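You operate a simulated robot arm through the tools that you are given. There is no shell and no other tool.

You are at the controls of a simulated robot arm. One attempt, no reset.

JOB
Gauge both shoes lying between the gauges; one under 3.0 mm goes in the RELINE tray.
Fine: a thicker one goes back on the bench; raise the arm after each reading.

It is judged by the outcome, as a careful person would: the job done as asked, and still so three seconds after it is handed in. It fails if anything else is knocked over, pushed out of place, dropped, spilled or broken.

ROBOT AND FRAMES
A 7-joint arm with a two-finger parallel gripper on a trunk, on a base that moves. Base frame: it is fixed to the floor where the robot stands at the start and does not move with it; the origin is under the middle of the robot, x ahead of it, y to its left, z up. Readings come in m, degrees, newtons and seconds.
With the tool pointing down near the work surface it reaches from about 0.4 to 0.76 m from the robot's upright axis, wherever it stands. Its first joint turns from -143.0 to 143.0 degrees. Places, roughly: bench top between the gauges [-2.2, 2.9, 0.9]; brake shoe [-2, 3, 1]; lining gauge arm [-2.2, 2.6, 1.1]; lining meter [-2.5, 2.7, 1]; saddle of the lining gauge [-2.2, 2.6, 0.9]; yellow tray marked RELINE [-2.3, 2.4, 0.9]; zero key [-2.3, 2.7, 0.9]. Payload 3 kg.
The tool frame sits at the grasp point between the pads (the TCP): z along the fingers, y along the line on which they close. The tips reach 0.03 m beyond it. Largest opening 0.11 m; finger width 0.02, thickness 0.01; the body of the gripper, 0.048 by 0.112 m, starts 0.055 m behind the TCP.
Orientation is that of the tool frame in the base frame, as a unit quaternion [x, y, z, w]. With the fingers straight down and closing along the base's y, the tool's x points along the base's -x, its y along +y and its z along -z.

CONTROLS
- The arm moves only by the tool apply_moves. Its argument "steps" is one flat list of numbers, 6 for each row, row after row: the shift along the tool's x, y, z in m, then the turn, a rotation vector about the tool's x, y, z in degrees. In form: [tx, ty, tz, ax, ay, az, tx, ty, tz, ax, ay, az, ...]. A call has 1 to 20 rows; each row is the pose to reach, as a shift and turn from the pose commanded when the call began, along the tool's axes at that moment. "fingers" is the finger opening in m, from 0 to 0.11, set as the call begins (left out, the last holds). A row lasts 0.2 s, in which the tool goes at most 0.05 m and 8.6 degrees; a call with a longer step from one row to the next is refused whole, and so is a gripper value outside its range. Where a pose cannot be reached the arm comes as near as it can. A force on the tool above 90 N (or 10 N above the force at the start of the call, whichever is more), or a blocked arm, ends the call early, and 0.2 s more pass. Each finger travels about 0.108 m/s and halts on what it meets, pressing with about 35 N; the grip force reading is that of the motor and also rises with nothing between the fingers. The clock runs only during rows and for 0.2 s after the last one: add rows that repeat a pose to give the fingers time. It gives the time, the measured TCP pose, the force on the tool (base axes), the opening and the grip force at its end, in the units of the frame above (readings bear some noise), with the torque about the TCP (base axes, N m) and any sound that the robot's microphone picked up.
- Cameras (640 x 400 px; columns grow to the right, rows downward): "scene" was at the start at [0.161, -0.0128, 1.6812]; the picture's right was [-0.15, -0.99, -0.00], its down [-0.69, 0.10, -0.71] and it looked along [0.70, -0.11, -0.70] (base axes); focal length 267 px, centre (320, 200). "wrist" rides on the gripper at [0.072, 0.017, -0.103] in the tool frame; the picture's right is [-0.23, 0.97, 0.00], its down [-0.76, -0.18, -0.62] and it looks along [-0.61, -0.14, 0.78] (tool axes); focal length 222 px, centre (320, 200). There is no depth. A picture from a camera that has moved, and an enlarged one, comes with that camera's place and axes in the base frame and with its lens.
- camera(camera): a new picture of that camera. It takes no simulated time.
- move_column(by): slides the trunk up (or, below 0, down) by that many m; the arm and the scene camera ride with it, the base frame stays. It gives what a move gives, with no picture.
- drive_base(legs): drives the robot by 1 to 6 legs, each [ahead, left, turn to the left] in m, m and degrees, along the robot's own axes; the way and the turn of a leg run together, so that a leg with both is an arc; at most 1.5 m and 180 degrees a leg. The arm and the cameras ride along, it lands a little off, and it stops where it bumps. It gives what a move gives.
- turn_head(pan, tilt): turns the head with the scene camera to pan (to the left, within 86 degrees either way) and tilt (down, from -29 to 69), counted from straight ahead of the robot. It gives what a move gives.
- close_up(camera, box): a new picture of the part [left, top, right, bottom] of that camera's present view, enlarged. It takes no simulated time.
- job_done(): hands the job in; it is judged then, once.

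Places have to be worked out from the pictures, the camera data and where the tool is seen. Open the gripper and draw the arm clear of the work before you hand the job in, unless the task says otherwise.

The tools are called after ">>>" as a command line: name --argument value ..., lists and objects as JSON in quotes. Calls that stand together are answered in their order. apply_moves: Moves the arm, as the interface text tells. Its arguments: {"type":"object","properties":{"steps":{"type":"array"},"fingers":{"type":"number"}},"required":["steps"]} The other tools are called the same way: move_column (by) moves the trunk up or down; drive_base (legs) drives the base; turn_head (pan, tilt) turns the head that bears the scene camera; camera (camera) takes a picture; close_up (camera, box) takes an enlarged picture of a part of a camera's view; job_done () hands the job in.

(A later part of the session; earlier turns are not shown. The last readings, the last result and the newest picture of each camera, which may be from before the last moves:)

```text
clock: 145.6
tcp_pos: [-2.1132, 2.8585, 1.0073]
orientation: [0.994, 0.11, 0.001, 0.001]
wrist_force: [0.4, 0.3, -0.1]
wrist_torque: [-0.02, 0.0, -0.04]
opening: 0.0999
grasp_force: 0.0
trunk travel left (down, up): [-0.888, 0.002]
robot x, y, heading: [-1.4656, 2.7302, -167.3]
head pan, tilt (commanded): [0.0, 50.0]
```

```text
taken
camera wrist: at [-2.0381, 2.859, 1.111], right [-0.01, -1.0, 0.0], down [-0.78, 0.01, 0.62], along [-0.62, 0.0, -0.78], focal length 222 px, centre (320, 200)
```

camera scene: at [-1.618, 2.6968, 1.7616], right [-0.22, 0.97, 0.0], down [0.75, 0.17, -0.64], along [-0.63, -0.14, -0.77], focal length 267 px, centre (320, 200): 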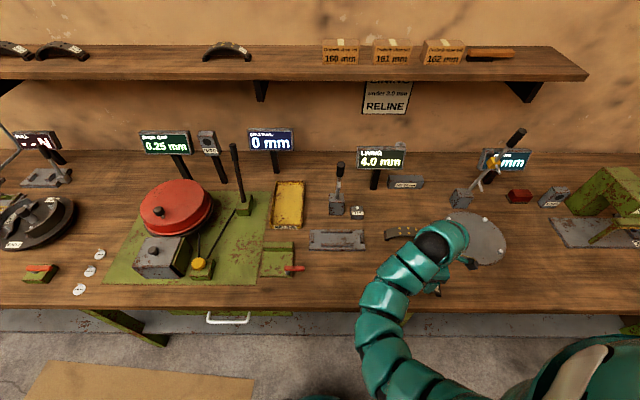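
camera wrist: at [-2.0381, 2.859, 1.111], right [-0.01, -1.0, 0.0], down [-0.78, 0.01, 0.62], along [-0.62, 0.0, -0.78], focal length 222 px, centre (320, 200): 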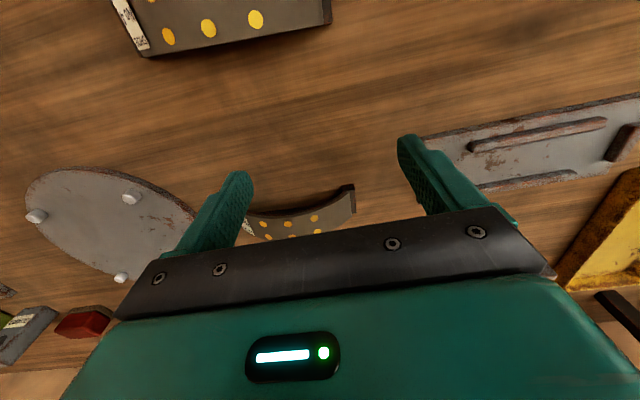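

Shoe No 3's near edge is in view between the fingers; I zoom in on it at full magnification.

>>> close_up --camera "wrist" --box '[280, 200, 320, 225]'

>>> close_up --camera "wrist" --box '[320, 175, 360, 200]'

```text
16.00 times, centred on (300, 212) of wrist
camera zoom: at [-2.0381, 2.859, 1.111], right [-0.01, -1.0, 0.0], down [-0.78, 0.01, 0.62], along [-0.62, 0.0, -0.78], focal length 3554 px, centre (640, 0)
```

zoom: 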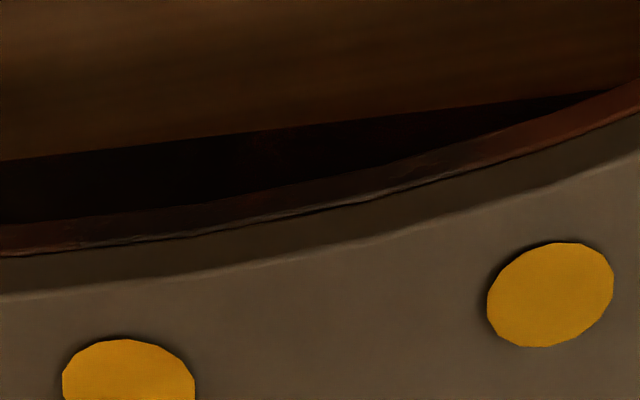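

```text
16.00 times, centred on (340, 188) of wrist
camera zoom: at [-2.0381, 2.859, 1.111], right [-0.01, -1.0, 0.0], down [-0.78, 0.01, 0.62], along [-0.62, 0.0, -0.78], focal length 3554 px, centre (0, 400)
```

zoom: 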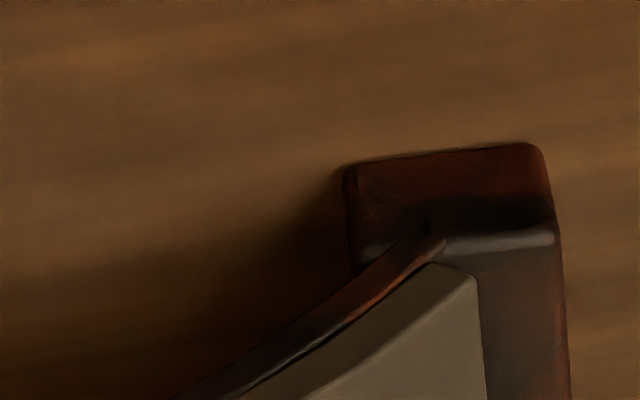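

The lining layer is clearly distinguishable (grey strip over the rusty steel). I measure ≈38–41 px ≈ 4.0–4.3 mm on shoe No 3 at this view. For the same view of shoe No 4, I back the base 0.2 m.

>>> drive_base --legs '[[-0.203, 0.01, 0]]'

>>> camera --camera "wrist"

```text
clock: 147.2
tcp_pos: [-1.9079, 2.8992, 1.0081]
orientation: [0.994, 0.107, 0.001, 0.001]
wrist_force: [-0.5, 0.3, 0.1]
wrist_torque: [-0.01, 0.06, -0.01]
opening: 0.0999
grasp_force: 0.0
trunk travel left (down, up): [-0.888, 0.002]
robot x, y, heading: [-1.2634, 2.7678, -167.6]
head pan, tilt (commanded): [0.0, 50.0]
```

```text
taken
camera wrist: at [-1.8325, 2.8991, 1.1111], right [-0.02, -1.0, 0.0], down [-0.78, 0.01, 0.62], along [-0.62, 0.01, -0.78], focal length 222 px, centre (320, 200)
```

wrist: 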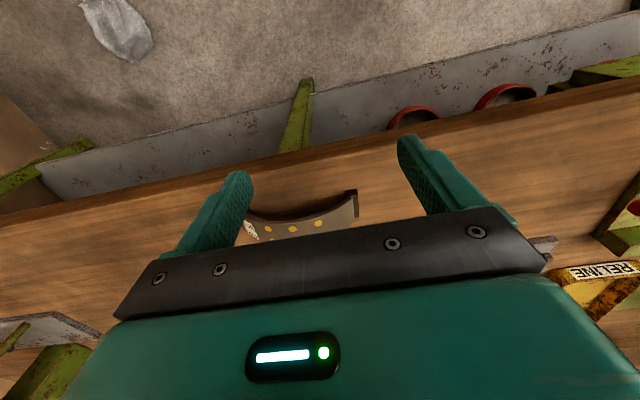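

>>> close_up --camera "wrist" --box '[280, 205, 320, 230]'

>>> close_up --camera "wrist" --box '[320, 180, 360, 205]'

```text
16.00 times, centred on (300, 218) of wrist
camera zoom: at [-1.8325, 2.8991, 1.1111], right [-0.02, -1.0, 0.0], down [-0.78, 0.01, 0.62], along [-0.62, 0.01, -0.78], focal length 3554 px, centre (640, -80)
```

zoom: 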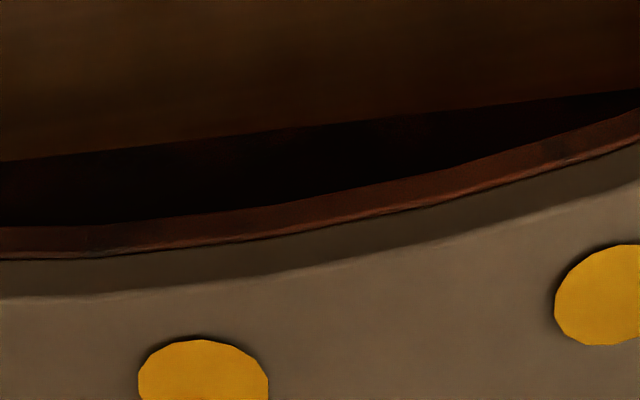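

```text
16.00 times, centred on (340, 192) of wrist
camera zoom: at [-1.8325, 2.8991, 1.1111], right [-0.02, -1.0, 0.0], down [-0.78, 0.01, 0.62], along [-0.62, 0.01, -0.78], focal length 3554 px, centre (0, 320)
```

zoom: 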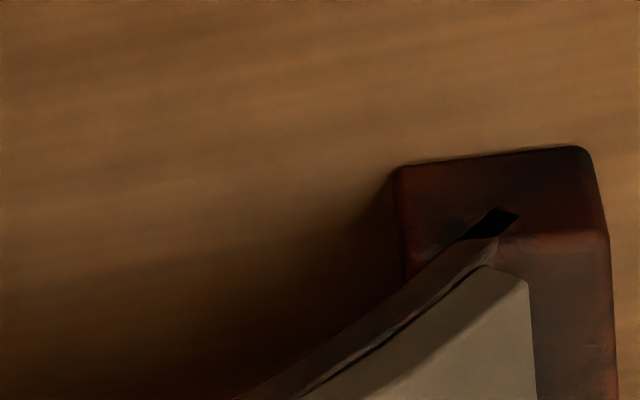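

Both shoes show the same ~38 px strip (likely just look alike), so only the gauge can tell them apart. I drive forward to a stance from which shoe No 3 is within reach (axis ≈ [-1.535, 2.715]).

>>> drive_base --legs '[[0.277, -0.007, 0.4]]'

>>> camera --camera "wrist"

>>> camera --camera "scene"

```text
clock: 149.1
tcp_pos: [-2.1713, 2.8458, 1.007]
orientation: [0.994, 0.108, 0.002, 0.001]
wrist_force: [-0.2, -1.4, -1.0]
wrist_torque: [-0.01, -0.04, 0.0]
opening: 0.0998
grasp_force: 0.1
trunk travel left (down, up): [-0.888, 0.002]
robot x, y, heading: [-1.5199, 2.7162, -167.1]
head pan, tilt (commanded): [0.0, 50.0]
```

```text
taken
camera wrist: at [-2.0968, 2.8455, 1.1103], right [-0.01, -1.0, 0.0], down [-0.78, 0.01, 0.62], along [-0.62, 0.01, -0.78], focal length 222 px, centre (320, 200)
```

wrist: 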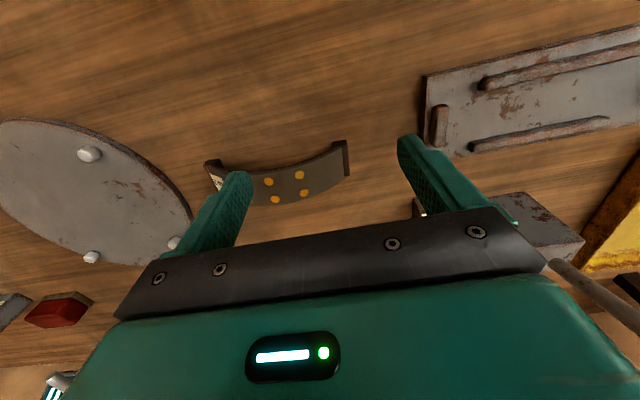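

```text
taken
camera scene: at [-1.6778, 2.6808, 1.7615], right [-0.22, 0.98, 0.0], down [0.75, 0.17, -0.64], along [-0.63, -0.14, -0.77], focal length 267 px, centre (320, 200)
```

scene: 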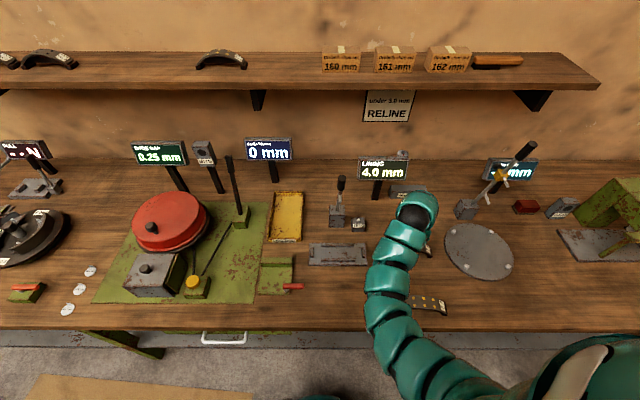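

Shoe No 3's centre works out at ≈[-2.2315, 2.897], axis ≈8.5°. I move over it and rotate the tool to yaw ≈98.6°.

>>> apply_moves --steps '[-0.004, -0.0052, 0, 0, 0, -7.2, -0.008, -0.0105, 0, 0, 0, -14.4, -0.012, -0.0157, 0, 0, 0, -21.6, -0.016, -0.021, 0, 0, 0, -28.7, -0.02, -0.0262, 0, 0, 0, -35.9, -0.024, -0.0315, 0, 0, 0, -43.1, -0.028, -0.0367, 0, 0, 0, -50.3, -0.032, -0.042, 0, 0, 0, -57.5, -0.036, -0.0472, 0, 0, 0, -64.7, -0.04, -0.0524, 0, 0, 0, -71.8, -0.044, -0.0577, 0, 0, 0, -79, -0.0478, -0.0629, 0.01, 0, 0, -86.2, -0.0478, -0.0629, 0.01, 0, 0, -86.2]' --fingers 0.1

>>> camera --camera "wrist"

```text
clock: 151.9
tcp_pos: [-2.2301, 2.8971, 0.9967]
orientation: [0.651, 0.759, -0.001, 0.001]
wrist_force: [0.2, -0.3, 0.2]
wrist_torque: [-0.03, 0.0, -0.03]
opening: 0.1003
grasp_force: 0.1
trunk travel left (down, up): [-0.888, 0.002]
robot x, y, heading: [-1.5241, 2.7148, -167.3]
head pan, tilt (commanded): [0.0, 50.0]
```

```text
taken
camera wrist: at [-2.2249, 2.9716, 1.0999], right [1.0, -0.08, 0.0], down [-0.06, -0.78, 0.62], along [-0.05, -0.62, -0.78], focal length 222 px, centre (320, 200)
```

wrist: 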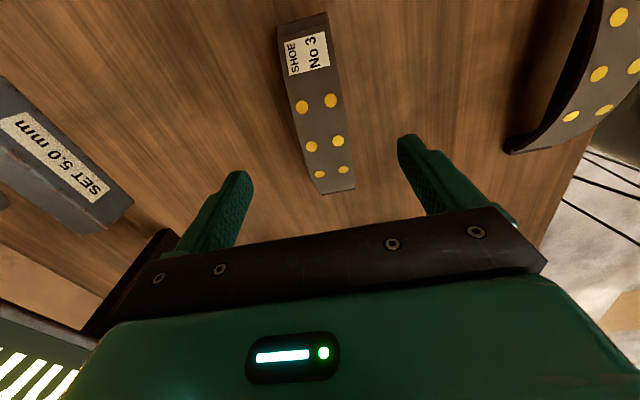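

Aligned (8.8° vs yaw 98.8°). I shift −4.5 mm along the tool x and 3 mm toward the robot to centre on the rivets, and descend to TCP z≈0.924 (the grip height that suits the saddle rails).

>>> apply_moves --steps '[-0.0045, 0.003, 0.02, 0, 0, 0, -0.0045, 0.003, 0.04, 0, 0, 0, -0.0045, 0.003, 0.06, 0, 0, 0, -0.0045, 0.003, 0.0725, 0, 0, 0, -0.0045, 0.003, 0.0725, 0, 0, 0]' --fingers 0.1

>>> camera --camera "wrist"

```text
clock: 153.1
tcp_pos: [-2.2268, 2.8919, 0.9237]
orientation: [0.652, 0.758, 0.001, 0.002]
wrist_force: [-0.2, -0.5, 0.5]
wrist_torque: [0.01, -0.03, 0.04]
opening: 0.1
grasp_force: 0.1
trunk travel left (down, up): [-0.888, 0.002]
robot x, y, heading: [-1.5218, 2.7195, -166.9]
head pan, tilt (commanded): [0.0, 50.0]
```

```text
taken
camera wrist: at [-2.2223, 2.9676, 1.0263], right [1.0, -0.08, 0.0], down [-0.06, -0.78, 0.62], along [-0.05, -0.62, -0.78], focal length 222 px, centre (320, 200)
```

wrist: 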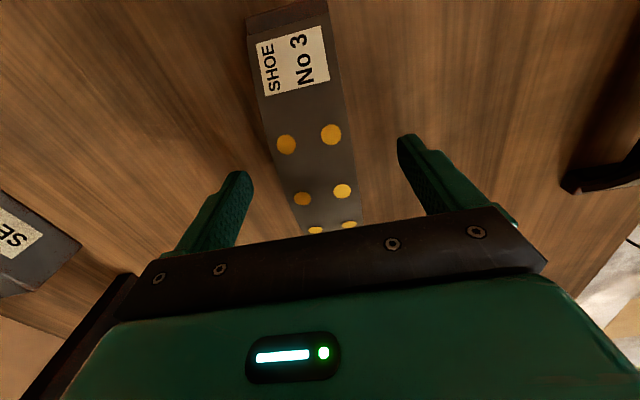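

Shoe No 3 is centred between the fingers at TCP z=0.924. I close firmly and lift very slowly.

>>> apply_moves --steps '[0, 0, 0, 0, 0, 0, 0, 0, 0, 0, 0, 0, 0, 0, 0, 0, 0, 0, 0, 0, 0, 0, 0, 0, 0, 0, 0, 0, 0, 0]' --fingers 0.0

>>> apply_moves --steps '[0, 0, -0.002, 0, 0, 0, 0, 0, -0.004, 0, 0, 0, 0, 0, -0.007, 0, 0, 0, 0, 0, -0.01, 0, 0, 0, 0, 0, -0.014, 0, 0, 0, 0, 0, -0.018, 0, 0, 0, 0, 0, -0.018, 0, 0, 0]' --fingers 0.0

>>> camera --camera "wrist"

```text
clock: 154.3
tcp_pos: [-2.2283, 2.8934, 0.9235]
orientation: [0.652, 0.758, 0.0, 0.002]
wrist_force: [0.8, 0.3, 0.5]
wrist_torque: [0.2, 0.04, -0.03]
opening: 0.0399
grasp_force: 34.8
trunk travel left (down, up): [-0.888, 0.002]
robot x, y, heading: [-1.5239, 2.7183, -167.1]
head pan, tilt (commanded): [0.0, 50.0]
```

```text
clock: 155.9
tcp_pos: [-2.2275, 2.8941, 0.9427]
orientation: [0.652, 0.759, 0.001, 0.001]
wrist_force: [0.1, -0.7, -4.1]
wrist_torque: [-0.02, 0.03, 0.03]
opening: 0.0397
grasp_force: 34.9
trunk travel left (down, up): [-0.888, 0.002]
robot x, y, heading: [-1.5221, 2.7135, -167.5]
head pan, tilt (commanded): [0.0, 50.0]
```

```text
taken
camera wrist: at [-2.2217, 2.969, 1.0451], right [1.0, -0.08, 0.0], down [-0.06, -0.78, 0.62], along [-0.05, -0.62, -0.78], focal length 222 px, centre (320, 200)
```

wrist: 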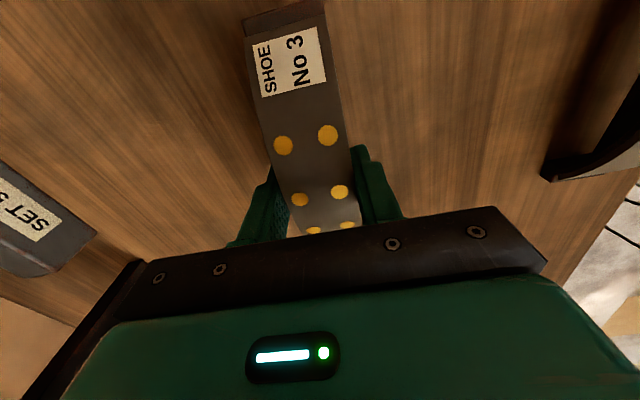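

Shoe No 3 is held (−4.1 N, centred within 3 mm). I carry it along an arc in front of the ZERO key to above the saddle.

>>> apply_moves --steps '[0, 0, -0.018, 0, 0, 0, 0, 0, -0.035, 0, 0, 0, -0.028, 0.035, -0.035, 0, 0, 0, -0.0553, 0.0699, -0.035, 0, 0, 0, -0.0888, 0.0682, -0.035, 0, 0, -0.8, -0.1222, 0.0664, -0.035, 0, 0, -1.6, -0.1557, 0.0647, -0.035, 0, 0, -2.4, -0.1904, 0.0526, -0.035, 0, 0, -3, -0.2252, 0.0406, -0.035, 0, 0, -3.6, -0.2599, 0.0285, -0.035, 0, 0, -4.1, -0.2599, 0.0285, -0.035, 0, 0, -4.1]' --fingers 0.0

>>> close_up --camera "wrist" --box '[200, 0, 400, 125]'

>>> close_up --camera "scene" --box '[290, 200, 390, 262]'

```text
clock: 158.3
tcp_pos: [-2.1593, 2.6405, 0.9764]
orientation: [0.624, 0.781, 0.0, 0.003]
wrist_force: [-0.2, -0.1, -4.0]
wrist_torque: [0.0, -0.02, -0.01]
opening: 0.04
grasp_force: 34.6
trunk travel left (down, up): [-0.888, 0.002]
robot x, y, heading: [-1.5219, 2.7118, -167.2]
head pan, tilt (commanded): [0.0, 50.0]
```

```text
3.20 times, centred on (300, 62) of wrist
camera zoom: at [-2.1591, 2.7155, 1.0803], right [1.0, -0.01, 0.0], down [-0.01, -0.78, 0.62], along [0.0, -0.62, -0.78], focal length 711 px, centre (384, 640)
```

zoom: 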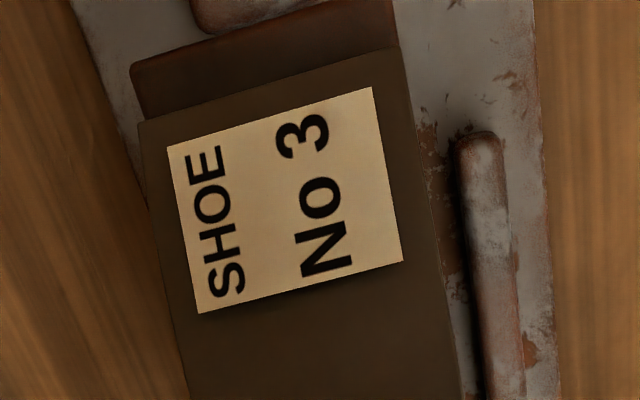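

```text
6.40 times, centred on (340, 231) of scene
camera zoom: at [-1.6766, 2.6817, 1.7616], right [-0.22, 0.98, 0.0], down [0.75, 0.17, -0.64], along [-0.63, -0.14, -0.77], focal length 1710 px, centre (192, 2)
```

zoom: 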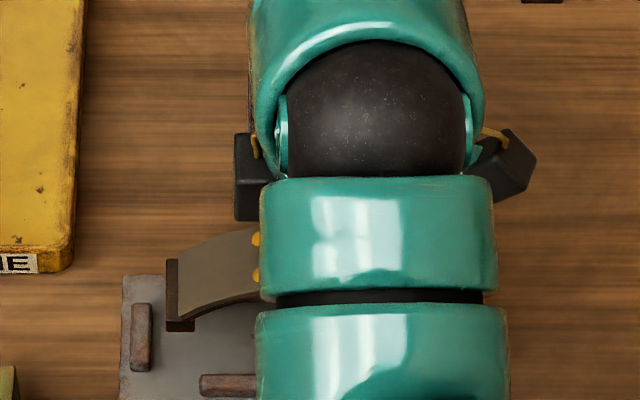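

Gaps: ~5 mm right stop, ~9 mm left stop, ~8 mm front rail, ~4 mm back rail. I correct 2 mm left and 2 mm toward the robot and lower to just above the seat.

>>> apply_moves --steps '[-0.002, 0.002, 0.008, 0, 0, 0, -0.002, 0.002, 0.018, 0, 0, 0, -0.002, 0.002, 0.027, 0, 0, 0, -0.002, 0.002, 0.034, 0, 0, 0, -0.002, 0.002, 0.038, 0, 0, 0, -0.002, 0.002, 0.038, 0, 0, 0]' --fingers 0.0

>>> apply_moves --steps '[0, 0, 0.001, 0, 0, 0, 0, 0, 0.002, 0, 0, 0, 0, 0, 0.002, 0, 0, 0]' --fingers 0.0

>>> close_up --camera "wrist" --box '[200, 0, 400, 125]'

```text
clock: 159.7
tcp_pos: [-2.1589, 2.6392, 0.9406]
orientation: [0.624, 0.781, 0.001, 0.002]
wrist_force: [0.1, -0.5, -4.2]
wrist_torque: [-0.02, 0.06, -0.01]
opening: 0.0396
grasp_force: 35.4
trunk travel left (down, up): [-0.888, 0.002]
robot x, y, heading: [-1.5228, 2.716, -167.1]
head pan, tilt (commanded): [0.0, 50.0]
```

```text
clock: 160.5
tcp_pos: [-2.1589, 2.6375, 0.9382]
orientation: [0.625, 0.781, 0.0, 0.002]
wrist_force: [-0.1, 0.5, -4.2]
wrist_torque: [0.0, 0.03, 0.0]
opening: 0.0399
grasp_force: 34.7
trunk travel left (down, up): [-0.888, 0.002]
robot x, y, heading: [-1.5247, 2.719, -167.4]
head pan, tilt (commanded): [0.0, 50.0]
```

```text
3.20 times, centred on (300, 62) of wrist
camera zoom: at [-2.1569, 2.7137, 1.0411], right [1.0, -0.01, 0.0], down [-0.01, -0.78, 0.62], along [0.0, -0.62, -0.78], focal length 711 px, centre (384, 640)
```

zoom: 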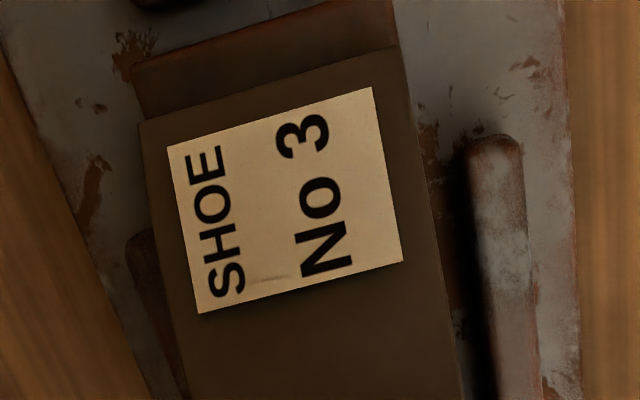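

Still free at z=0.938. I continue in 1.5 mm increments and watch the force for the seat contact.

>>> apply_moves --steps '[0, 0, 0.001, 0, 0, 0, 0, 0, 0.0018, 0, 0, 0, 0, 0, 0.0018, 0, 0, 0]' --fingers 0.0

>>> apply_moves --steps '[0, 0, 0.0008, 0, 0, 0, 0, 0, 0.0015, 0, 0, 0, 0, 0, 0.0015, 0, 0, 0]' --fingers 0.0

```text
clock: 161.3
tcp_pos: [-2.1582, 2.639, 0.9366]
orientation: [0.624, 0.781, 0.0, 0.002]
wrist_force: [-0.9, 1.0, -4.2]
wrist_torque: [0.01, 0.01, 0.04]
opening: 0.0397
grasp_force: 35.0
trunk travel left (down, up): [-0.888, 0.002]
robot x, y, heading: [-1.5252, 2.7165, -167.3]
head pan, tilt (commanded): [0.0, 50.0]
```

```text
clock: 162.1
tcp_pos: [-2.1574, 2.6384, 0.9362]
orientation: [0.624, 0.781, -0.001, 0.001]
wrist_force: [-3.1, 0.4, 6.5]
wrist_torque: [-0.73, -0.26, -0.18]
opening: 0.0397
grasp_force: 34.8
trunk travel left (down, up): [-0.888, 0.002]
robot x, y, heading: [-1.5254, 2.715, -167.1]
head pan, tilt (commanded): [0.0, 50.0]
```

The left foot has touched the saddle (+6.5 N). I open the fingers slightly so the shoe settles, then look.

>>> apply_moves --steps '[0, 0, 0, 0, 0, 0, 0, 0, 0, 0, 0, 0, 0, 0, 0, 0, 0, 0]' --fingers 0.046

>>> apply_moves --steps '[0, 0, 0, 0, 0, 0, 0, 0, 0, 0, 0, 0, 0, 0, -0.015, 0, 0, 0, 0, 0, -0.035, 0, 0, 0, 0, 0.01, -0.045, 0, 0, 0, 0, 0.03, -0.055, 0, 0, 0, 0, 0.05, -0.06, 0, 0, 0, 0, 0.05, -0.06, 0, 0, 0]' --fingers 0.08

>>> camera --camera "wrist"

>>> close_up --camera "wrist" --box '[140, 0, 340, 125]'

```text
clock: 162.9
tcp_pos: [-2.1571, 2.6373, 0.9357]
orientation: [0.625, 0.781, 0.001, 0.002]
wrist_force: [-0.4, 0.7, 0.3]
wrist_torque: [0.02, 0.0, 0.0]
opening: 0.0461
grasp_force: 0.0
trunk travel left (down, up): [-0.888, 0.002]
robot x, y, heading: [-1.5194, 2.7159, -167.1]
head pan, tilt (commanded): [0.0, 50.0]
```

```text
clock: 164.7
tcp_pos: [-2.1076, 2.65, 0.9945]
orientation: [0.624, 0.781, 0.001, 0.001]
wrist_force: [-0.9, -0.6, 0.0]
wrist_torque: [-0.01, -0.01, -0.05]
opening: 0.0797
grasp_force: 0.0
trunk travel left (down, up): [-0.888, 0.002]
robot x, y, heading: [-1.5232, 2.7159, -167.2]
head pan, tilt (commanded): [0.0, 50.0]
```

```text
taken
camera wrist: at [-2.1083, 2.725, 1.0985], right [1.0, -0.01, 0.0], down [-0.01, -0.78, 0.62], along [0.0, -0.62, -0.78], focal length 222 px, centre (320, 200)
```

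wrist: 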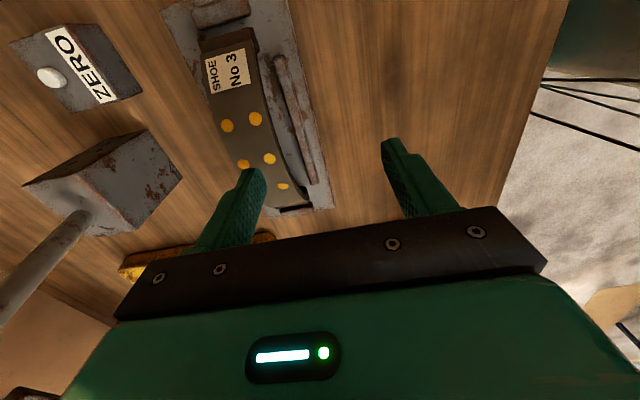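

```text
3.20 times, centred on (240, 62) of wrist
camera zoom: at [-2.1083, 2.725, 1.0985], right [1.0, -0.01, 0.0], down [-0.01, -0.78, 0.62], along [0.0, -0.62, -0.78], focal length 711 px, centre (576, 640)
```

zoom: 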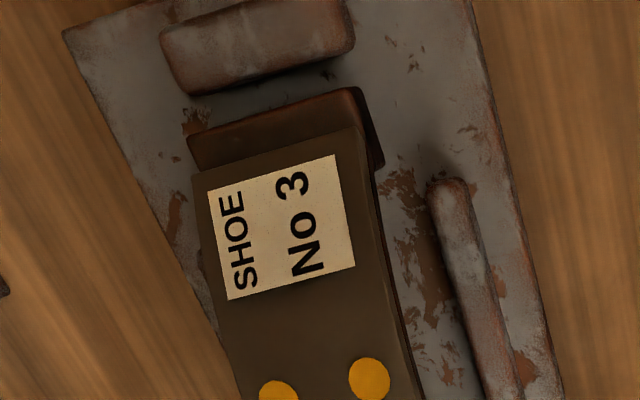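

Shoe No 3 is seated between rails and stops. I back the base 0.06 m to the stance used for the gauge arm, then rotate the tool by +90°.

>>> drive_base --legs '[[-0.06, 0, 0]]'

>>> apply_moves --steps '[0, 0, 0, 0, 0, 8, 0, 0, 0, 0, 0, 16, 0, 0, 0, 0, 0, 24, 0, 0, 0, 0, 0, 32, 0, 0, 0, 0, 0, 40, 0, 0, 0, 0, 0, 48, 0, 0, 0, 0, 0, 56, 0, 0, 0, 0, 0, 64, 0, 0, 0, 0, 0, 72, 0, 0, 0, 0, 0, 80, 0, 0, 0, 0, 0, 88, 0, 0, 0, 0, 0, 90, 0, 0, 0, 0, 0, 90]' --fingers 0.1

```text
clock: 165.6
tcp_pos: [-2.0502, 2.6615, 0.9976]
orientation: [0.624, 0.781, 0.0, 0.001]
wrist_force: [0.2, 0.1, -0.7]
wrist_torque: [0.03, 0.04, 0.0]
opening: 0.0799
grasp_force: 0.1
trunk travel left (down, up): [-0.888, 0.002]
robot x, y, heading: [-1.4632, 2.7268, -167.2]
head pan, tilt (commanded): [0.0, 50.0]
```

```text
clock: 168.4
tcp_pos: [-2.0537, 2.6607, 0.9956]
orientation: [0.994, 0.111, 0.001, 0.001]
wrist_force: [-0.1, 0.9, 0.9]
wrist_torque: [0.01, 0.01, 0.0]
opening: 0.0998
grasp_force: 0.2
trunk travel left (down, up): [-0.888, 0.002]
robot x, y, heading: [-1.4671, 2.7282, -167.4]
head pan, tilt (commanded): [0.0, 50.0]
```

Same geometry as before; I run the climb, out-over-handle and descend path to the handle.

>>> apply_moves --steps '[-0.03, 0, -0.02, 0, 0, 0, -0.057, -0.001, -0.055, 0, 0, 0, -0.076, -0.001, -0.095, 0, 0, 0, -0.099, -0.0015, -0.135, 0, 0, 0, -0.116, -0.002, -0.175, 0, 0, 0, -0.125, -0.002, -0.211, 0, 0, 0, -0.125, -0.002, -0.211, 0, 0, 0, -0.141, -0.0022, -0.211, 0, 0, 0, -0.158, -0.0025, -0.211, 0, 0, 0, -0.174, -0.0028, -0.211, 0, 0, 0, -0.1908, -0.003, -0.211, 0, 0, 0, -0.1908, -0.003, -0.211, 0, 0, 0, -0.1908, -0.003, -0.199, 0, 0, 0, -0.1908, -0.003, -0.187, 0, 0, 0, -0.1908, -0.003, -0.1745, 0, 0, 0, -0.1908, -0.003, -0.1745, 0, 0, 0]' --fingers 0.1

>>> camera --camera "wrist"

```text
clock: 171.8
tcp_pos: [-2.2409, 2.6209, 1.1705]
orientation: [0.994, 0.112, 0.001, 0.001]
wrist_force: [0.0, 0.4, 0.1]
wrist_torque: [0.0, 0.0, 0.0]
opening: 0.0999
grasp_force: 0.1
out of reach, approached as far as the arm can: row 4
trunk travel left (down, up): [-0.888, 0.002]
robot x, y, heading: [-1.4654, 2.7285, -167.1]
head pan, tilt (commanded): [0.0, 50.0]
```

```text
taken
camera wrist: at [-2.1661, 2.6222, 1.2737], right [-0.01, -1.0, 0.0], down [-0.78, 0.0, 0.62], along [-0.62, 0.0, -0.78], focal length 222 px, centre (320, 200)
```

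wrist: 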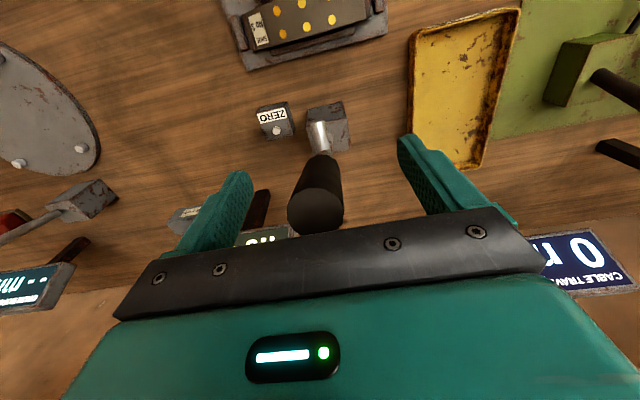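

Handle centred between the fingers. I close and start the arc down.

>>> apply_moves --steps '[0, 0, 0, 0, 0, 0, 0, 0, 0, 0, 0, 0, 0, 0, 0, 0, 0, 0, 0, 0, 0, 0, 0, 0, 0, 0, 0, 0, 0, 0]' --fingers 0.0

>>> apply_moves --steps '[0.0167, 0, 0.0055, 0, 0, 0, 0.0345, 0, 0.0128, 0, 0, 0, 0.0515, 0, 0.0217, 0, 0, 0, 0.0677, 0, 0.032, 0, 0, 0, 0.0829, 0, 0.0437, 0, 0, 0, 0.0971, 0, 0.0566, 0, 0, 0, 0.11, 0, 0.0708, 0, 0, 0, 0.1217, 0, 0.086, 0, 0, 0, 0.132, 0, 0.1022, 0, 0, 0, 0.132, 0, 0.1022, 0, 0, 0]' --fingers 0.0

>>> apply_moves --steps '[0.0089, 0, 0.017, 0, 0, 0, 0.0162, 0, 0.0348, 0, 0, 0, 0.022, 0, 0.0531, 0, 0, 0, 0.0262, 0, 0.0718, 0, 0, 0, 0.0283, 0, 0.087, 0, 0, 0, 0.0288, 0, 0.094, 0, 0, 0, 0.0288, 0, 0.094, 0, 0, 0]' --fingers 0.0

>>> close_up --camera "scene" --box '[300, 130, 440, 218]'

```text
clock: 173.0
tcp_pos: [-2.2403, 2.6209, 1.17]
orientation: [0.994, 0.111, 0.002, 0.002]
wrist_force: [2.1, -4.0, -1.5]
wrist_torque: [0.87, 0.17, -0.21]
opening: 0.0238
grasp_force: 45.4
trunk travel left (down, up): [-0.888, 0.002]
robot x, y, heading: [-1.469, 2.7277, -167.1]
head pan, tilt (commanded): [0.0, 50.0]
```

```text
clock: 175.2
tcp_pos: [-2.1107, 2.6489, 1.0667]
orientation: [0.994, 0.112, 0.001, 0.001]
wrist_force: [-7.1, -10.2, -2.1]
wrist_torque: [-0.05, 0.8, -0.3]
opening: 0.0232
grasp_force: 44.6
trunk travel left (down, up): [-0.888, 0.002]
robot x, y, heading: [-1.4671, 2.7333, -167.4]
head pan, tilt (commanded): [0.0, 50.0]
```

```text
clock: 176.8
tcp_pos: [-2.0816, 2.6556, 0.9735]
orientation: [0.994, 0.112, 0.001, 0.001]
wrist_force: [-3.5, -13.6, 5.3]
wrist_torque: [-0.24, 1.19, -0.28]
opening: 0.0235
grasp_force: 45.5
trunk travel left (down, up): [-0.888, 0.002]
robot x, y, heading: [-1.4692, 2.7242, -167.0]
head pan, tilt (commanded): [0.0, 50.0]
```

```text
4.55 times, centred on (370, 174) of scene
camera zoom: at [-1.6205, 2.6911, 1.7616], right [-0.22, 0.98, 0.0], down [0.75, 0.17, -0.64], along [-0.63, -0.14, -0.77], focal length 1215 px, centre (93, 318)
```

zoom: 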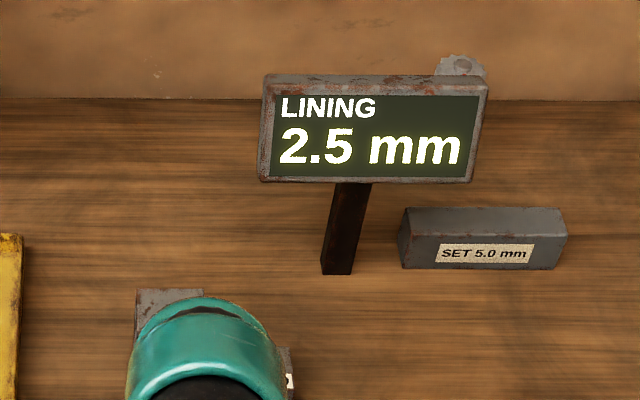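

Shoe No 3 reads 2.5 mm. I lower 3 mm more, as I did with No 4, to make sure the reading is settled.

>>> apply_moves --steps '[0, 0, 0.002, 0, 0, 0, 0, 0, 0.004, 0, 0, 0, 0, 0, 0.004, 0, 0, 0]' --fingers 0.0

>>> close_up --camera "scene" --box '[340, 135, 420, 185]'

```text
clock: 177.6
tcp_pos: [-2.0814, 2.6557, 0.9703]
orientation: [0.994, 0.112, 0.001, 0.0]
wrist_force: [-4.5, -13.1, 5.2]
wrist_torque: [-0.05, 1.24, -0.39]
opening: 0.0237
grasp_force: 45.0
trunk travel left (down, up): [-0.888, 0.002]
robot x, y, heading: [-1.4684, 2.7273, -167.4]
head pan, tilt (commanded): [0.0, 50.0]
```

```text
8.00 times, centred on (380, 160) of scene
camera zoom: at [-1.6206, 2.6912, 1.7615], right [-0.22, 0.98, 0.0], down [0.75, 0.17, -0.64], along [-0.63, -0.14, -0.77], focal length 2138 px, centre (-160, 520)
```

zoom: 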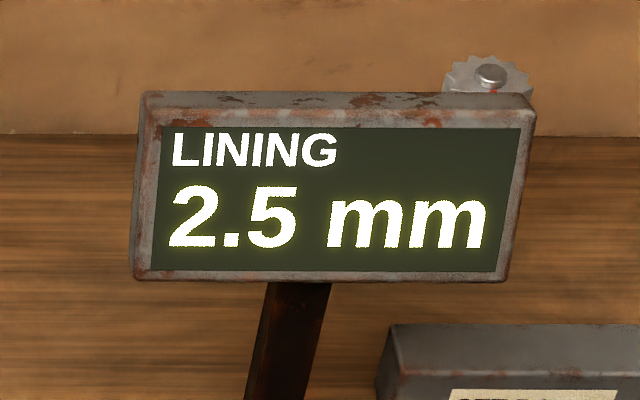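

2.5 mm confirmed: No 3 is under 3.0 mm → RELINE tray; No 4 at 4.0 mm stays on the bench. I raise the gauge arm back along the arc.

>>> apply_moves --steps '[-0.0031, 0, -0.0282, 0, 0, 0, -0.0073, 0, -0.0469, 0, 0, 0, -0.0131, 0, -0.0651, 0, 0, 0, -0.0204, 0, -0.0828, 0, 0, 0, -0.0292, 0, -0.0999, 0, 0, 0, -0.0395, 0, -0.116, 0, 0, 0, -0.0512, 0, -0.1312, 0, 0, 0, -0.0641, 0, -0.1454, 0, 0, 0, -0.0641, 0, -0.1454, 0, 0, 0]' --fingers 0.0

>>> apply_moves --steps '[-0.0142, 0, -0.0129, 0, 0, 0, -0.0294, 0, -0.0246, 0, 0, 0, -0.0455, 0, -0.0349, 0, 0, 0, -0.0626, 0, -0.0437, 0, 0, 0, -0.0803, 0, -0.051, 0, 0, 0, -0.093, 0, -0.0553, 0, 0, 0, -0.096, 0, -0.0561, 0, 0, 0, -0.096, 0, -0.0561, 0, 0, 0]' --fingers 0.0

>>> close_up --camera "scene" --box '[290, 120, 450, 220]'

```text
clock: 179.6
tcp_pos: [-2.1443, 2.6429, 1.1156]
orientation: [0.994, 0.113, -0.002, 0.0]
wrist_force: [16.5, -18.4, 6.5]
wrist_torque: [0.54, -0.35, -0.03]
opening: 0.0238
grasp_force: 45.3
trunk travel left (down, up): [-0.888, 0.002]
robot x, y, heading: [-1.4689, 2.7288, -167.3]
head pan, tilt (commanded): [0.0, 50.0]
```

```text
clock: 181.4
tcp_pos: [-2.2387, 2.6195, 1.1724]
orientation: [0.994, 0.112, 0.0, -0.001]
wrist_force: [8.6, -7.2, -3.1]
wrist_torque: [0.74, -1.26, -0.33]
opening: 0.0235
grasp_force: 44.7
trunk travel left (down, up): [-0.888, 0.002]
robot x, y, heading: [-1.4701, 2.7237, -167.2]
head pan, tilt (commanded): [0.0, 50.0]
```

```text
4.00 times, centred on (370, 170) of scene
camera zoom: at [-1.6196, 2.6919, 1.7617], right [-0.22, 0.98, 0.0], down [0.75, 0.17, -0.64], along [-0.63, -0.14, -0.77], focal length 1069 px, centre (120, 320)
```

zoom: 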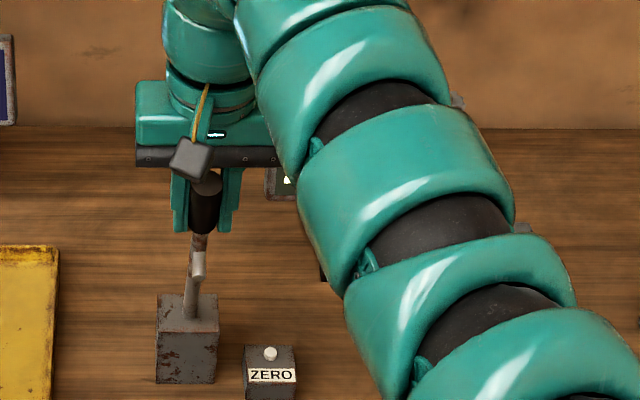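

The gauge arm is upright again. I open, rise and retreat.

>>> apply_moves --steps '[0, 0, 0, 0, 0, 0, 0, 0, 0, 0, 0, 0, 0, 0, 0, 0, 0, 0, 0, 0, 0, 0, 0, 0]' --fingers 0.1

>>> apply_moves --steps '[0, 0, -0.018, 0, 0, 0, 0, 0, -0.035, 0, 0, 0, 0.022, 0, -0.037, 0, 0, 0, 0.044, 0, -0.037, 0, 0, 0, 0.066, 0, -0.037, 0, 0, 0, 0.074, 0, -0.002, 0, 0, 0, 0.091, 0, 0.038, 0, 0, 0, 0.114, 0, 0.078, 0, 0, 0, 0.133, 0, 0.118, 0, 0, 0, 0.16, 0, 0.15, 0, 0, 0, 0.17, 0, 0.165, 0, 0, 0, 0.17, 0, 0.165, 0, 0, 0]' --fingers 0.1

>>> camera --camera "scene"

>>> camera --camera "wrist"

```text
clock: 182.4
tcp_pos: [-2.2391, 2.6212, 1.1726]
orientation: [0.994, 0.112, 0.001, 0.001]
wrist_force: [0.4, -0.8, 0.3]
wrist_torque: [0.0, 0.01, 0.02]
opening: 0.0999
grasp_force: 0.1
trunk travel left (down, up): [-0.888, 0.002]
robot x, y, heading: [-1.4686, 2.733, -167.3]
head pan, tilt (commanded): [0.0, 50.0]
```

```text
clock: 185.0
tcp_pos: [-2.0738, 2.6595, 1.009]
orientation: [0.994, 0.113, 0.001, 0.001]
wrist_force: [-0.5, 0.3, 0.0]
wrist_torque: [0.01, 0.02, 0.0]
opening: 0.1
grasp_force: 0.1
trunk travel left (down, up): [-0.888, 0.002]
robot x, y, heading: [-1.4658, 2.7263, -167.5]
head pan, tilt (commanded): [0.0, 50.0]
```

```text
taken
camera scene: at [-1.6204, 2.6934, 1.7616], right [-0.22, 0.98, 0.0], down [0.75, 0.17, -0.64], along [-0.63, -0.14, -0.77], focal length 267 px, centre (320, 200)
```

scene: 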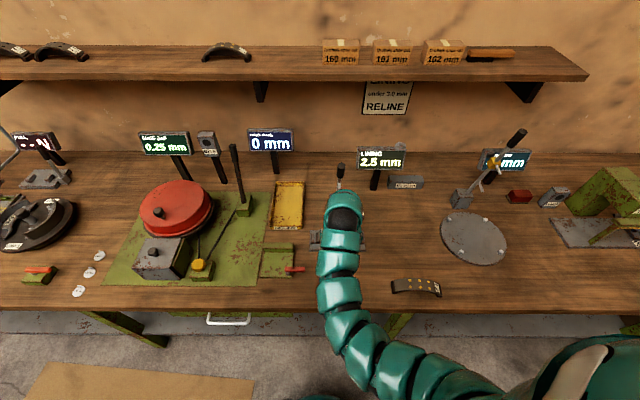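

```text
taken
camera wrist: at [-1.9999, 2.659, 1.1115], right [0.0, -1.0, 0.0], down [-0.78, 0.0, 0.62], along [-0.62, 0.0, -0.78], focal length 222 px, centre (320, 200)
```

wrist: 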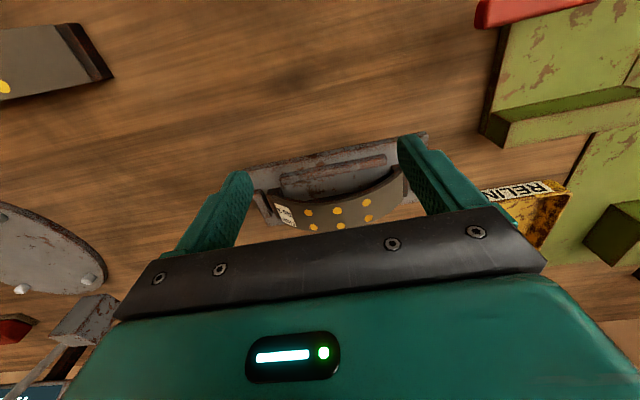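

Meter holds 2.5 mm, lever upright, shoe No 3 still seated. I rotate the tool −90° again to take No 3 out of the saddle.

>>> apply_moves --steps '[0, 0, 0, 0, 0, -8, 0, 0, 0, 0, 0, -16, 0, 0, 0, 0, 0, -24, 0, 0, 0, 0, 0, -32, 0, 0, 0, 0, 0, -40, 0, 0, 0, 0, 0, -48, 0, 0, 0, 0, 0, -56, 0, 0, 0, 0, 0, -64, 0, 0, 0, 0, 0, -72, 0, 0, 0, 0, 0, -80, 0, 0, 0, 0, 0, -88, 0, 0, 0, 0, 0, -90, 0, 0, 0, 0, 0, -90]' --fingers 0.08

>>> camera --camera "wrist"

```text
clock: 187.8
tcp_pos: [-2.0733, 2.6591, 1.0059]
orientation: [0.624, 0.781, 0.0, 0.001]
wrist_force: [-0.1, 0.0, 0.2]
wrist_torque: [0.01, -0.01, 0.01]
opening: 0.0798
grasp_force: 0.1
trunk travel left (down, up): [-0.888, 0.002]
robot x, y, heading: [-1.4662, 2.7309, -167.0]
head pan, tilt (commanded): [0.0, 50.0]
```

```text
taken
camera wrist: at [-2.0725, 2.7351, 1.1091], right [1.0, 0.0, 0.0], down [-0.01, -0.78, 0.62], along [0.0, -0.62, -0.78], focal length 222 px, centre (320, 200)
```

wrist: 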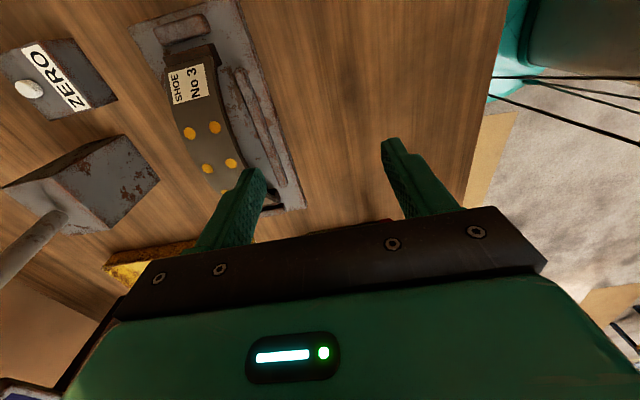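

Same view as with No 4. I move over shoe No 3, straddle it and descend to TCP z≈0.936.

>>> apply_moves --steps '[0, -0.03, 0.01, 0, 0, 0, -0.001, -0.06, 0.018, 0, 0, 0, -0.0016, -0.0883, 0.022, 0, 0, 0, -0.0016, -0.0883, 0.04, 0, 0, 0, -0.0016, -0.0883, 0.058, 0, 0, 0, -0.0016, -0.0883, 0.0697, 0, 0, 0, -0.0016, -0.0883, 0.0697, 0, 0, 0]' --fingers 0.08

>>> apply_moves --steps '[0, 0, 0, 0, 0, 0, 0, 0, 0, 0, 0, 0, 0, 0, 0, 0, 0, 0, 0, 0, 0, 0, 0, 0, 0, 0, 0, 0, 0, 0]' --fingers 0.0

>>> apply_moves --steps '[0, 0, -0.002, 0, 0, 0, 0, 0, -0.004, 0, 0, 0, 0, 0, -0.006, 0, 0, 0, 0, 0, -0.009, 0, 0, 0, 0, 0, -0.012, 0, 0, 0, 0, 0, -0.012, 0, 0, 0]' --fingers 0.0

>>> close_up --camera "wrist" --box '[200, 0, 440, 250]'

```text
clock: 189.4
tcp_pos: [-2.1588, 2.6361, 0.9363]
orientation: [0.624, 0.782, 0.0, 0.001]
wrist_force: [-0.3, 0.0, 0.7]
wrist_torque: [-0.04, -0.03, -0.04]
opening: 0.08
grasp_force: 0.1
trunk travel left (down, up): [-0.888, 0.002]
robot x, y, heading: [-1.4666, 2.7261, -167.5]
head pan, tilt (commanded): [0.0, 50.0]
```

```text
clock: 190.6
tcp_pos: [-2.1587, 2.6367, 0.9362]
orientation: [0.624, 0.781, 0.0, 0.001]
wrist_force: [-2.0, -1.0, 0.1]
wrist_torque: [-0.22, -0.08, -0.06]
opening: 0.0398
grasp_force: 34.8
trunk travel left (down, up): [-0.888, 0.002]
robot x, y, heading: [-1.4674, 2.7316, -167.4]
head pan, tilt (commanded): [0.0, 50.0]
```

```text
clock: 192.0
tcp_pos: [-2.1583, 2.6376, 0.9487]
orientation: [0.624, 0.782, 0.001, 0.002]
wrist_force: [0.0, -1.7, -3.7]
wrist_torque: [0.02, -0.02, 0.04]
opening: 0.0401
grasp_force: 35.2
trunk travel left (down, up): [-0.888, 0.002]
robot x, y, heading: [-1.4718, 2.7305, -167.1]
head pan, tilt (commanded): [0.0, 50.0]
```

```text
1.60 times, centred on (320, 125) of wrist
camera zoom: at [-2.158, 2.7132, 1.052], right [1.0, -0.01, 0.0], down [-0.01, -0.78, 0.62], along [0.0, -0.62, -0.78], focal length 355 px, centre (320, 320)
```

zoom: 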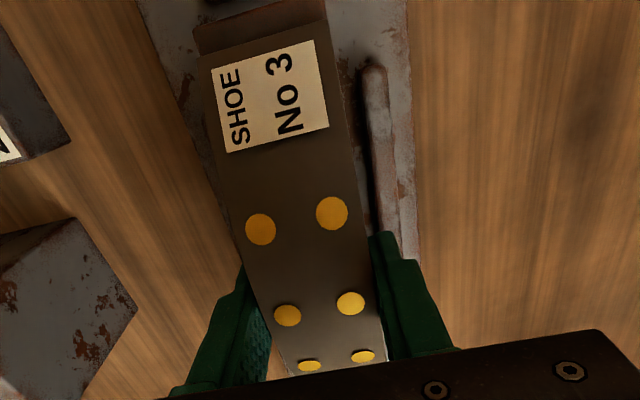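

Held again (−3.7 N). I lift, draw back toward the robot, and rotate the tool by +90° so the shoe points along the tray's long side.

>>> apply_moves --steps '[0, 0, -0.015, 0, 0, 0, 0, 0, -0.03, 0, 0, 0, 0, 0.03, -0.035, 0, 0, 0, 0, 0.06, -0.042, 0, 0, 0, 0, 0.088, -0.05, 0, 0, 0, 0, 0.088, -0.05, 0, 0, 8, 0, 0.088, -0.05, 0, 0, 16, 0, 0.088, -0.05, 0, 0, 24, 0, 0.088, -0.05, 0, 0, 32, 0, 0.088, -0.05, 0, 0, 40, 0, 0.088, -0.05, 0, 0, 48, 0, 0.088, -0.05, 0, 0, 56, 0, 0.088, -0.05, 0, 0, 64, 0, 0.088, -0.05, 0, 0, 72, 0, 0.088, -0.05, 0, 0, 80, 0, 0.088, -0.05, 0, 0, 88, 0, 0.088, -0.05, 0, 0, 90, 0, 0.088, -0.05, 0, 0, 90]' --fingers 0.0

>>> camera --camera "wrist"

>>> camera --camera "scene"

```text
clock: 195.8
tcp_pos: [-2.0728, 2.6597, 0.9992]
orientation: [0.994, 0.111, 0.001, 0.001]
wrist_force: [0.1, 0.3, -4.2]
wrist_torque: [0.01, 0.01, 0.01]
opening: 0.04
grasp_force: 34.6
trunk travel left (down, up): [-0.888, 0.002]
robot x, y, heading: [-1.4693, 2.7288, -167.2]
head pan, tilt (commanded): [0.0, 50.0]
```

```text
taken
camera wrist: at [-1.9985, 2.6592, 1.1024], right [-0.01, -1.0, 0.0], down [-0.78, 0.01, 0.62], along [-0.62, 0.0, -0.78], focal length 222 px, centre (320, 200)
```

wrist: 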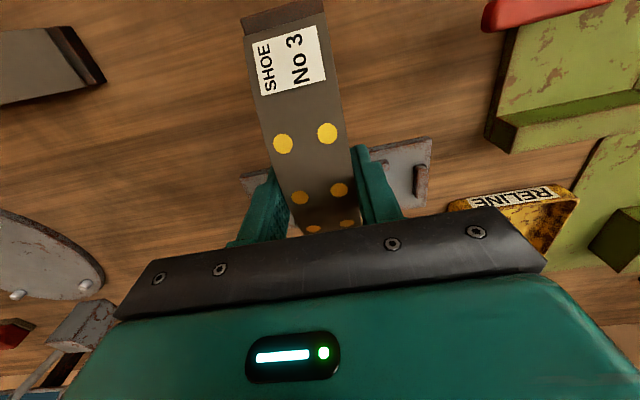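

```text
taken
camera scene: at [-1.6211, 2.6933, 1.7615], right [-0.22, 0.98, 0.0], down [0.75, 0.17, -0.64], along [-0.63, -0.14, -0.77], focal length 267 px, centre (320, 200)
```

scene: 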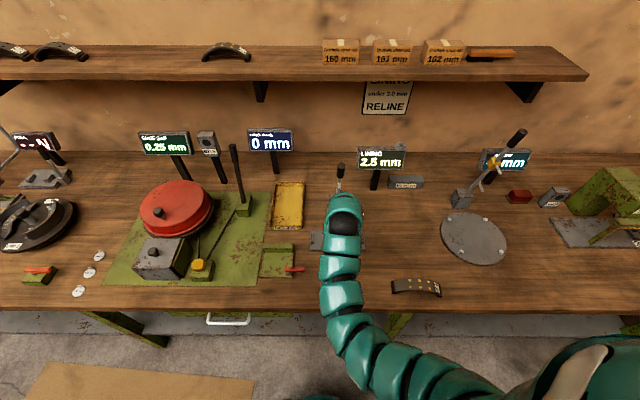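

The shoe is held in line with the tray's long side. I drive to a stance in front of the tray (axis ≈ [-1.56, 2.52]); the carried shoe passes ~5 cm above the low green block.

>>> drive_base --legs '[[0.066, 0.093, 0], [0.066, 0.093, 0]]'

>>> camera --camera "wrist"

>>> camera --camera "scene"

```text
clock: 197.8
tcp_pos: [-2.1597, 2.4496, 0.9974]
orientation: [0.994, 0.112, 0.002, 0.0]
wrist_force: [-0.5, 0.2, -4.5]
wrist_torque: [0.01, 0.04, -0.02]
opening: 0.0398
grasp_force: 34.5
trunk travel left (down, up): [-0.888, 0.002]
robot x, y, heading: [-1.5552, 2.5201, -167.2]
head pan, tilt (commanded): [0.0, 50.0]
```

```text
taken
camera wrist: at [-2.0864, 2.4492, 1.1022], right [0.0, -1.0, 0.0], down [-0.78, 0.0, 0.62], along [-0.62, 0.0, -0.78], focal length 222 px, centre (320, 200)
```

wrist: 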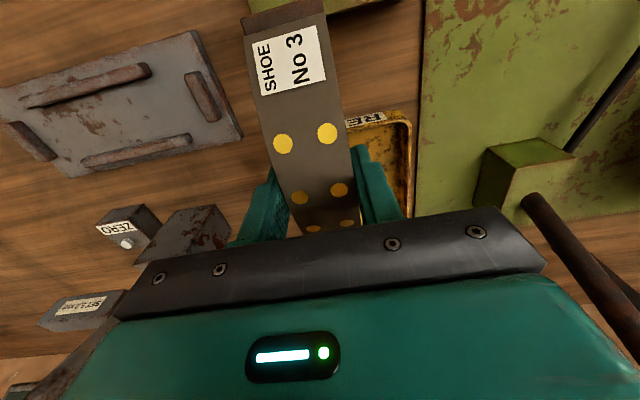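

```text
taken
camera scene: at [-1.7092, 2.4833, 1.7615], right [-0.22, 0.98, 0.0], down [0.75, 0.17, -0.64], along [-0.63, -0.14, -0.77], focal length 267 px, centre (320, 200)
```

scene: 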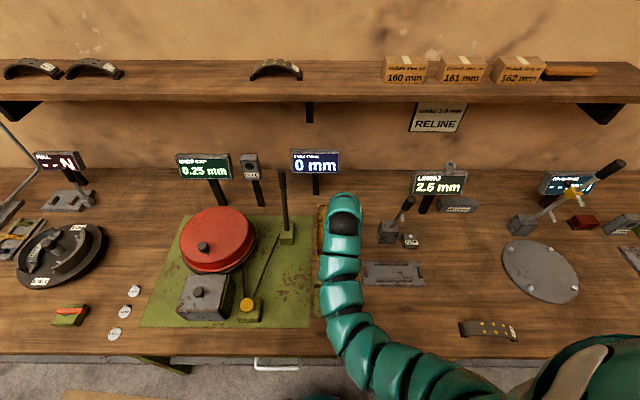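

At the stance; the tray is just ahead of the shoe: outer about 0.127 × 0.249 m, centre ≈[-2.279, 2.407]. I move the shoe over it (TCP ≈[-2.274, 2.408]) at the same height and check the view.

>>> apply_moves --steps '[-0.03, 0.004, 0, 0, 0, 0, -0.06, 0.008, 0, 0, 0, 0, -0.09, 0.012, 0, 0, 0, 0, -0.1204, 0.0156, 0, 0, 0, 0, -0.1204, 0.0156, 0, 0, 0, 0]' --fingers 0.0

>>> camera --camera "wrist"

>>> close_up --camera "scene" --box '[270, 160, 390, 235]'

```text
clock: 199.1
tcp_pos: [-2.2743, 2.4078, 1.0004]
orientation: [0.994, 0.112, 0.002, 0.001]
wrist_force: [0.1, 0.4, -4.7]
wrist_torque: [0.0, 0.01, -0.02]
opening: 0.0398
grasp_force: 34.8
trunk travel left (down, up): [-0.888, 0.002]
robot x, y, heading: [-1.5537, 2.5189, -167.1]
head pan, tilt (commanded): [0.0, 50.0]
```

```text
taken
camera wrist: at [-2.2003, 2.4079, 1.1039], right [-0.01, -1.0, 0.0], down [-0.78, 0.01, 0.62], along [-0.62, 0.0, -0.78], focal length 222 px, centre (320, 200)
```

wrist: 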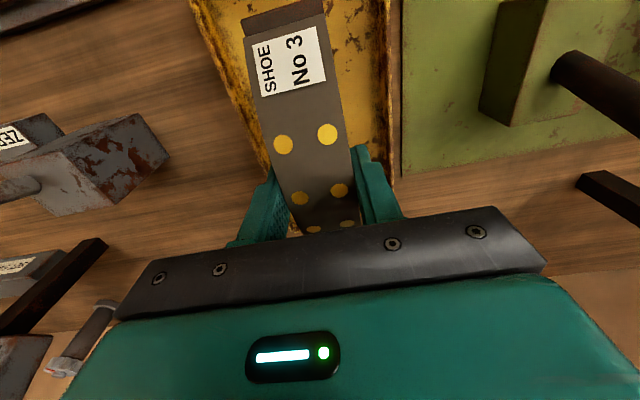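

```text
5.33 times, centred on (330, 198) of scene
camera zoom: at [-1.7078, 2.4847, 1.7616], right [-0.22, 0.98, 0.0], down [0.75, 0.17, -0.64], along [-0.63, -0.14, -0.77], focal length 1425 px, centre (267, 213)
```

zoom: 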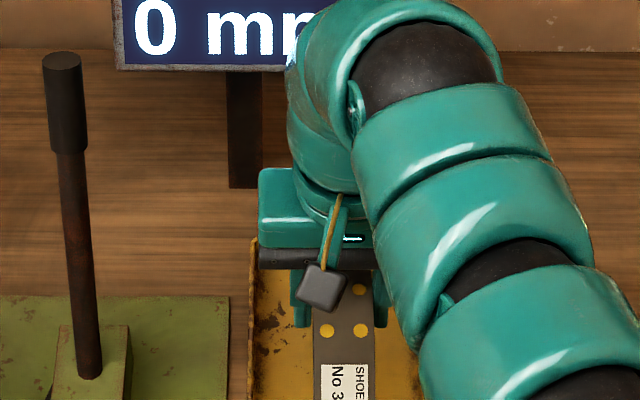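

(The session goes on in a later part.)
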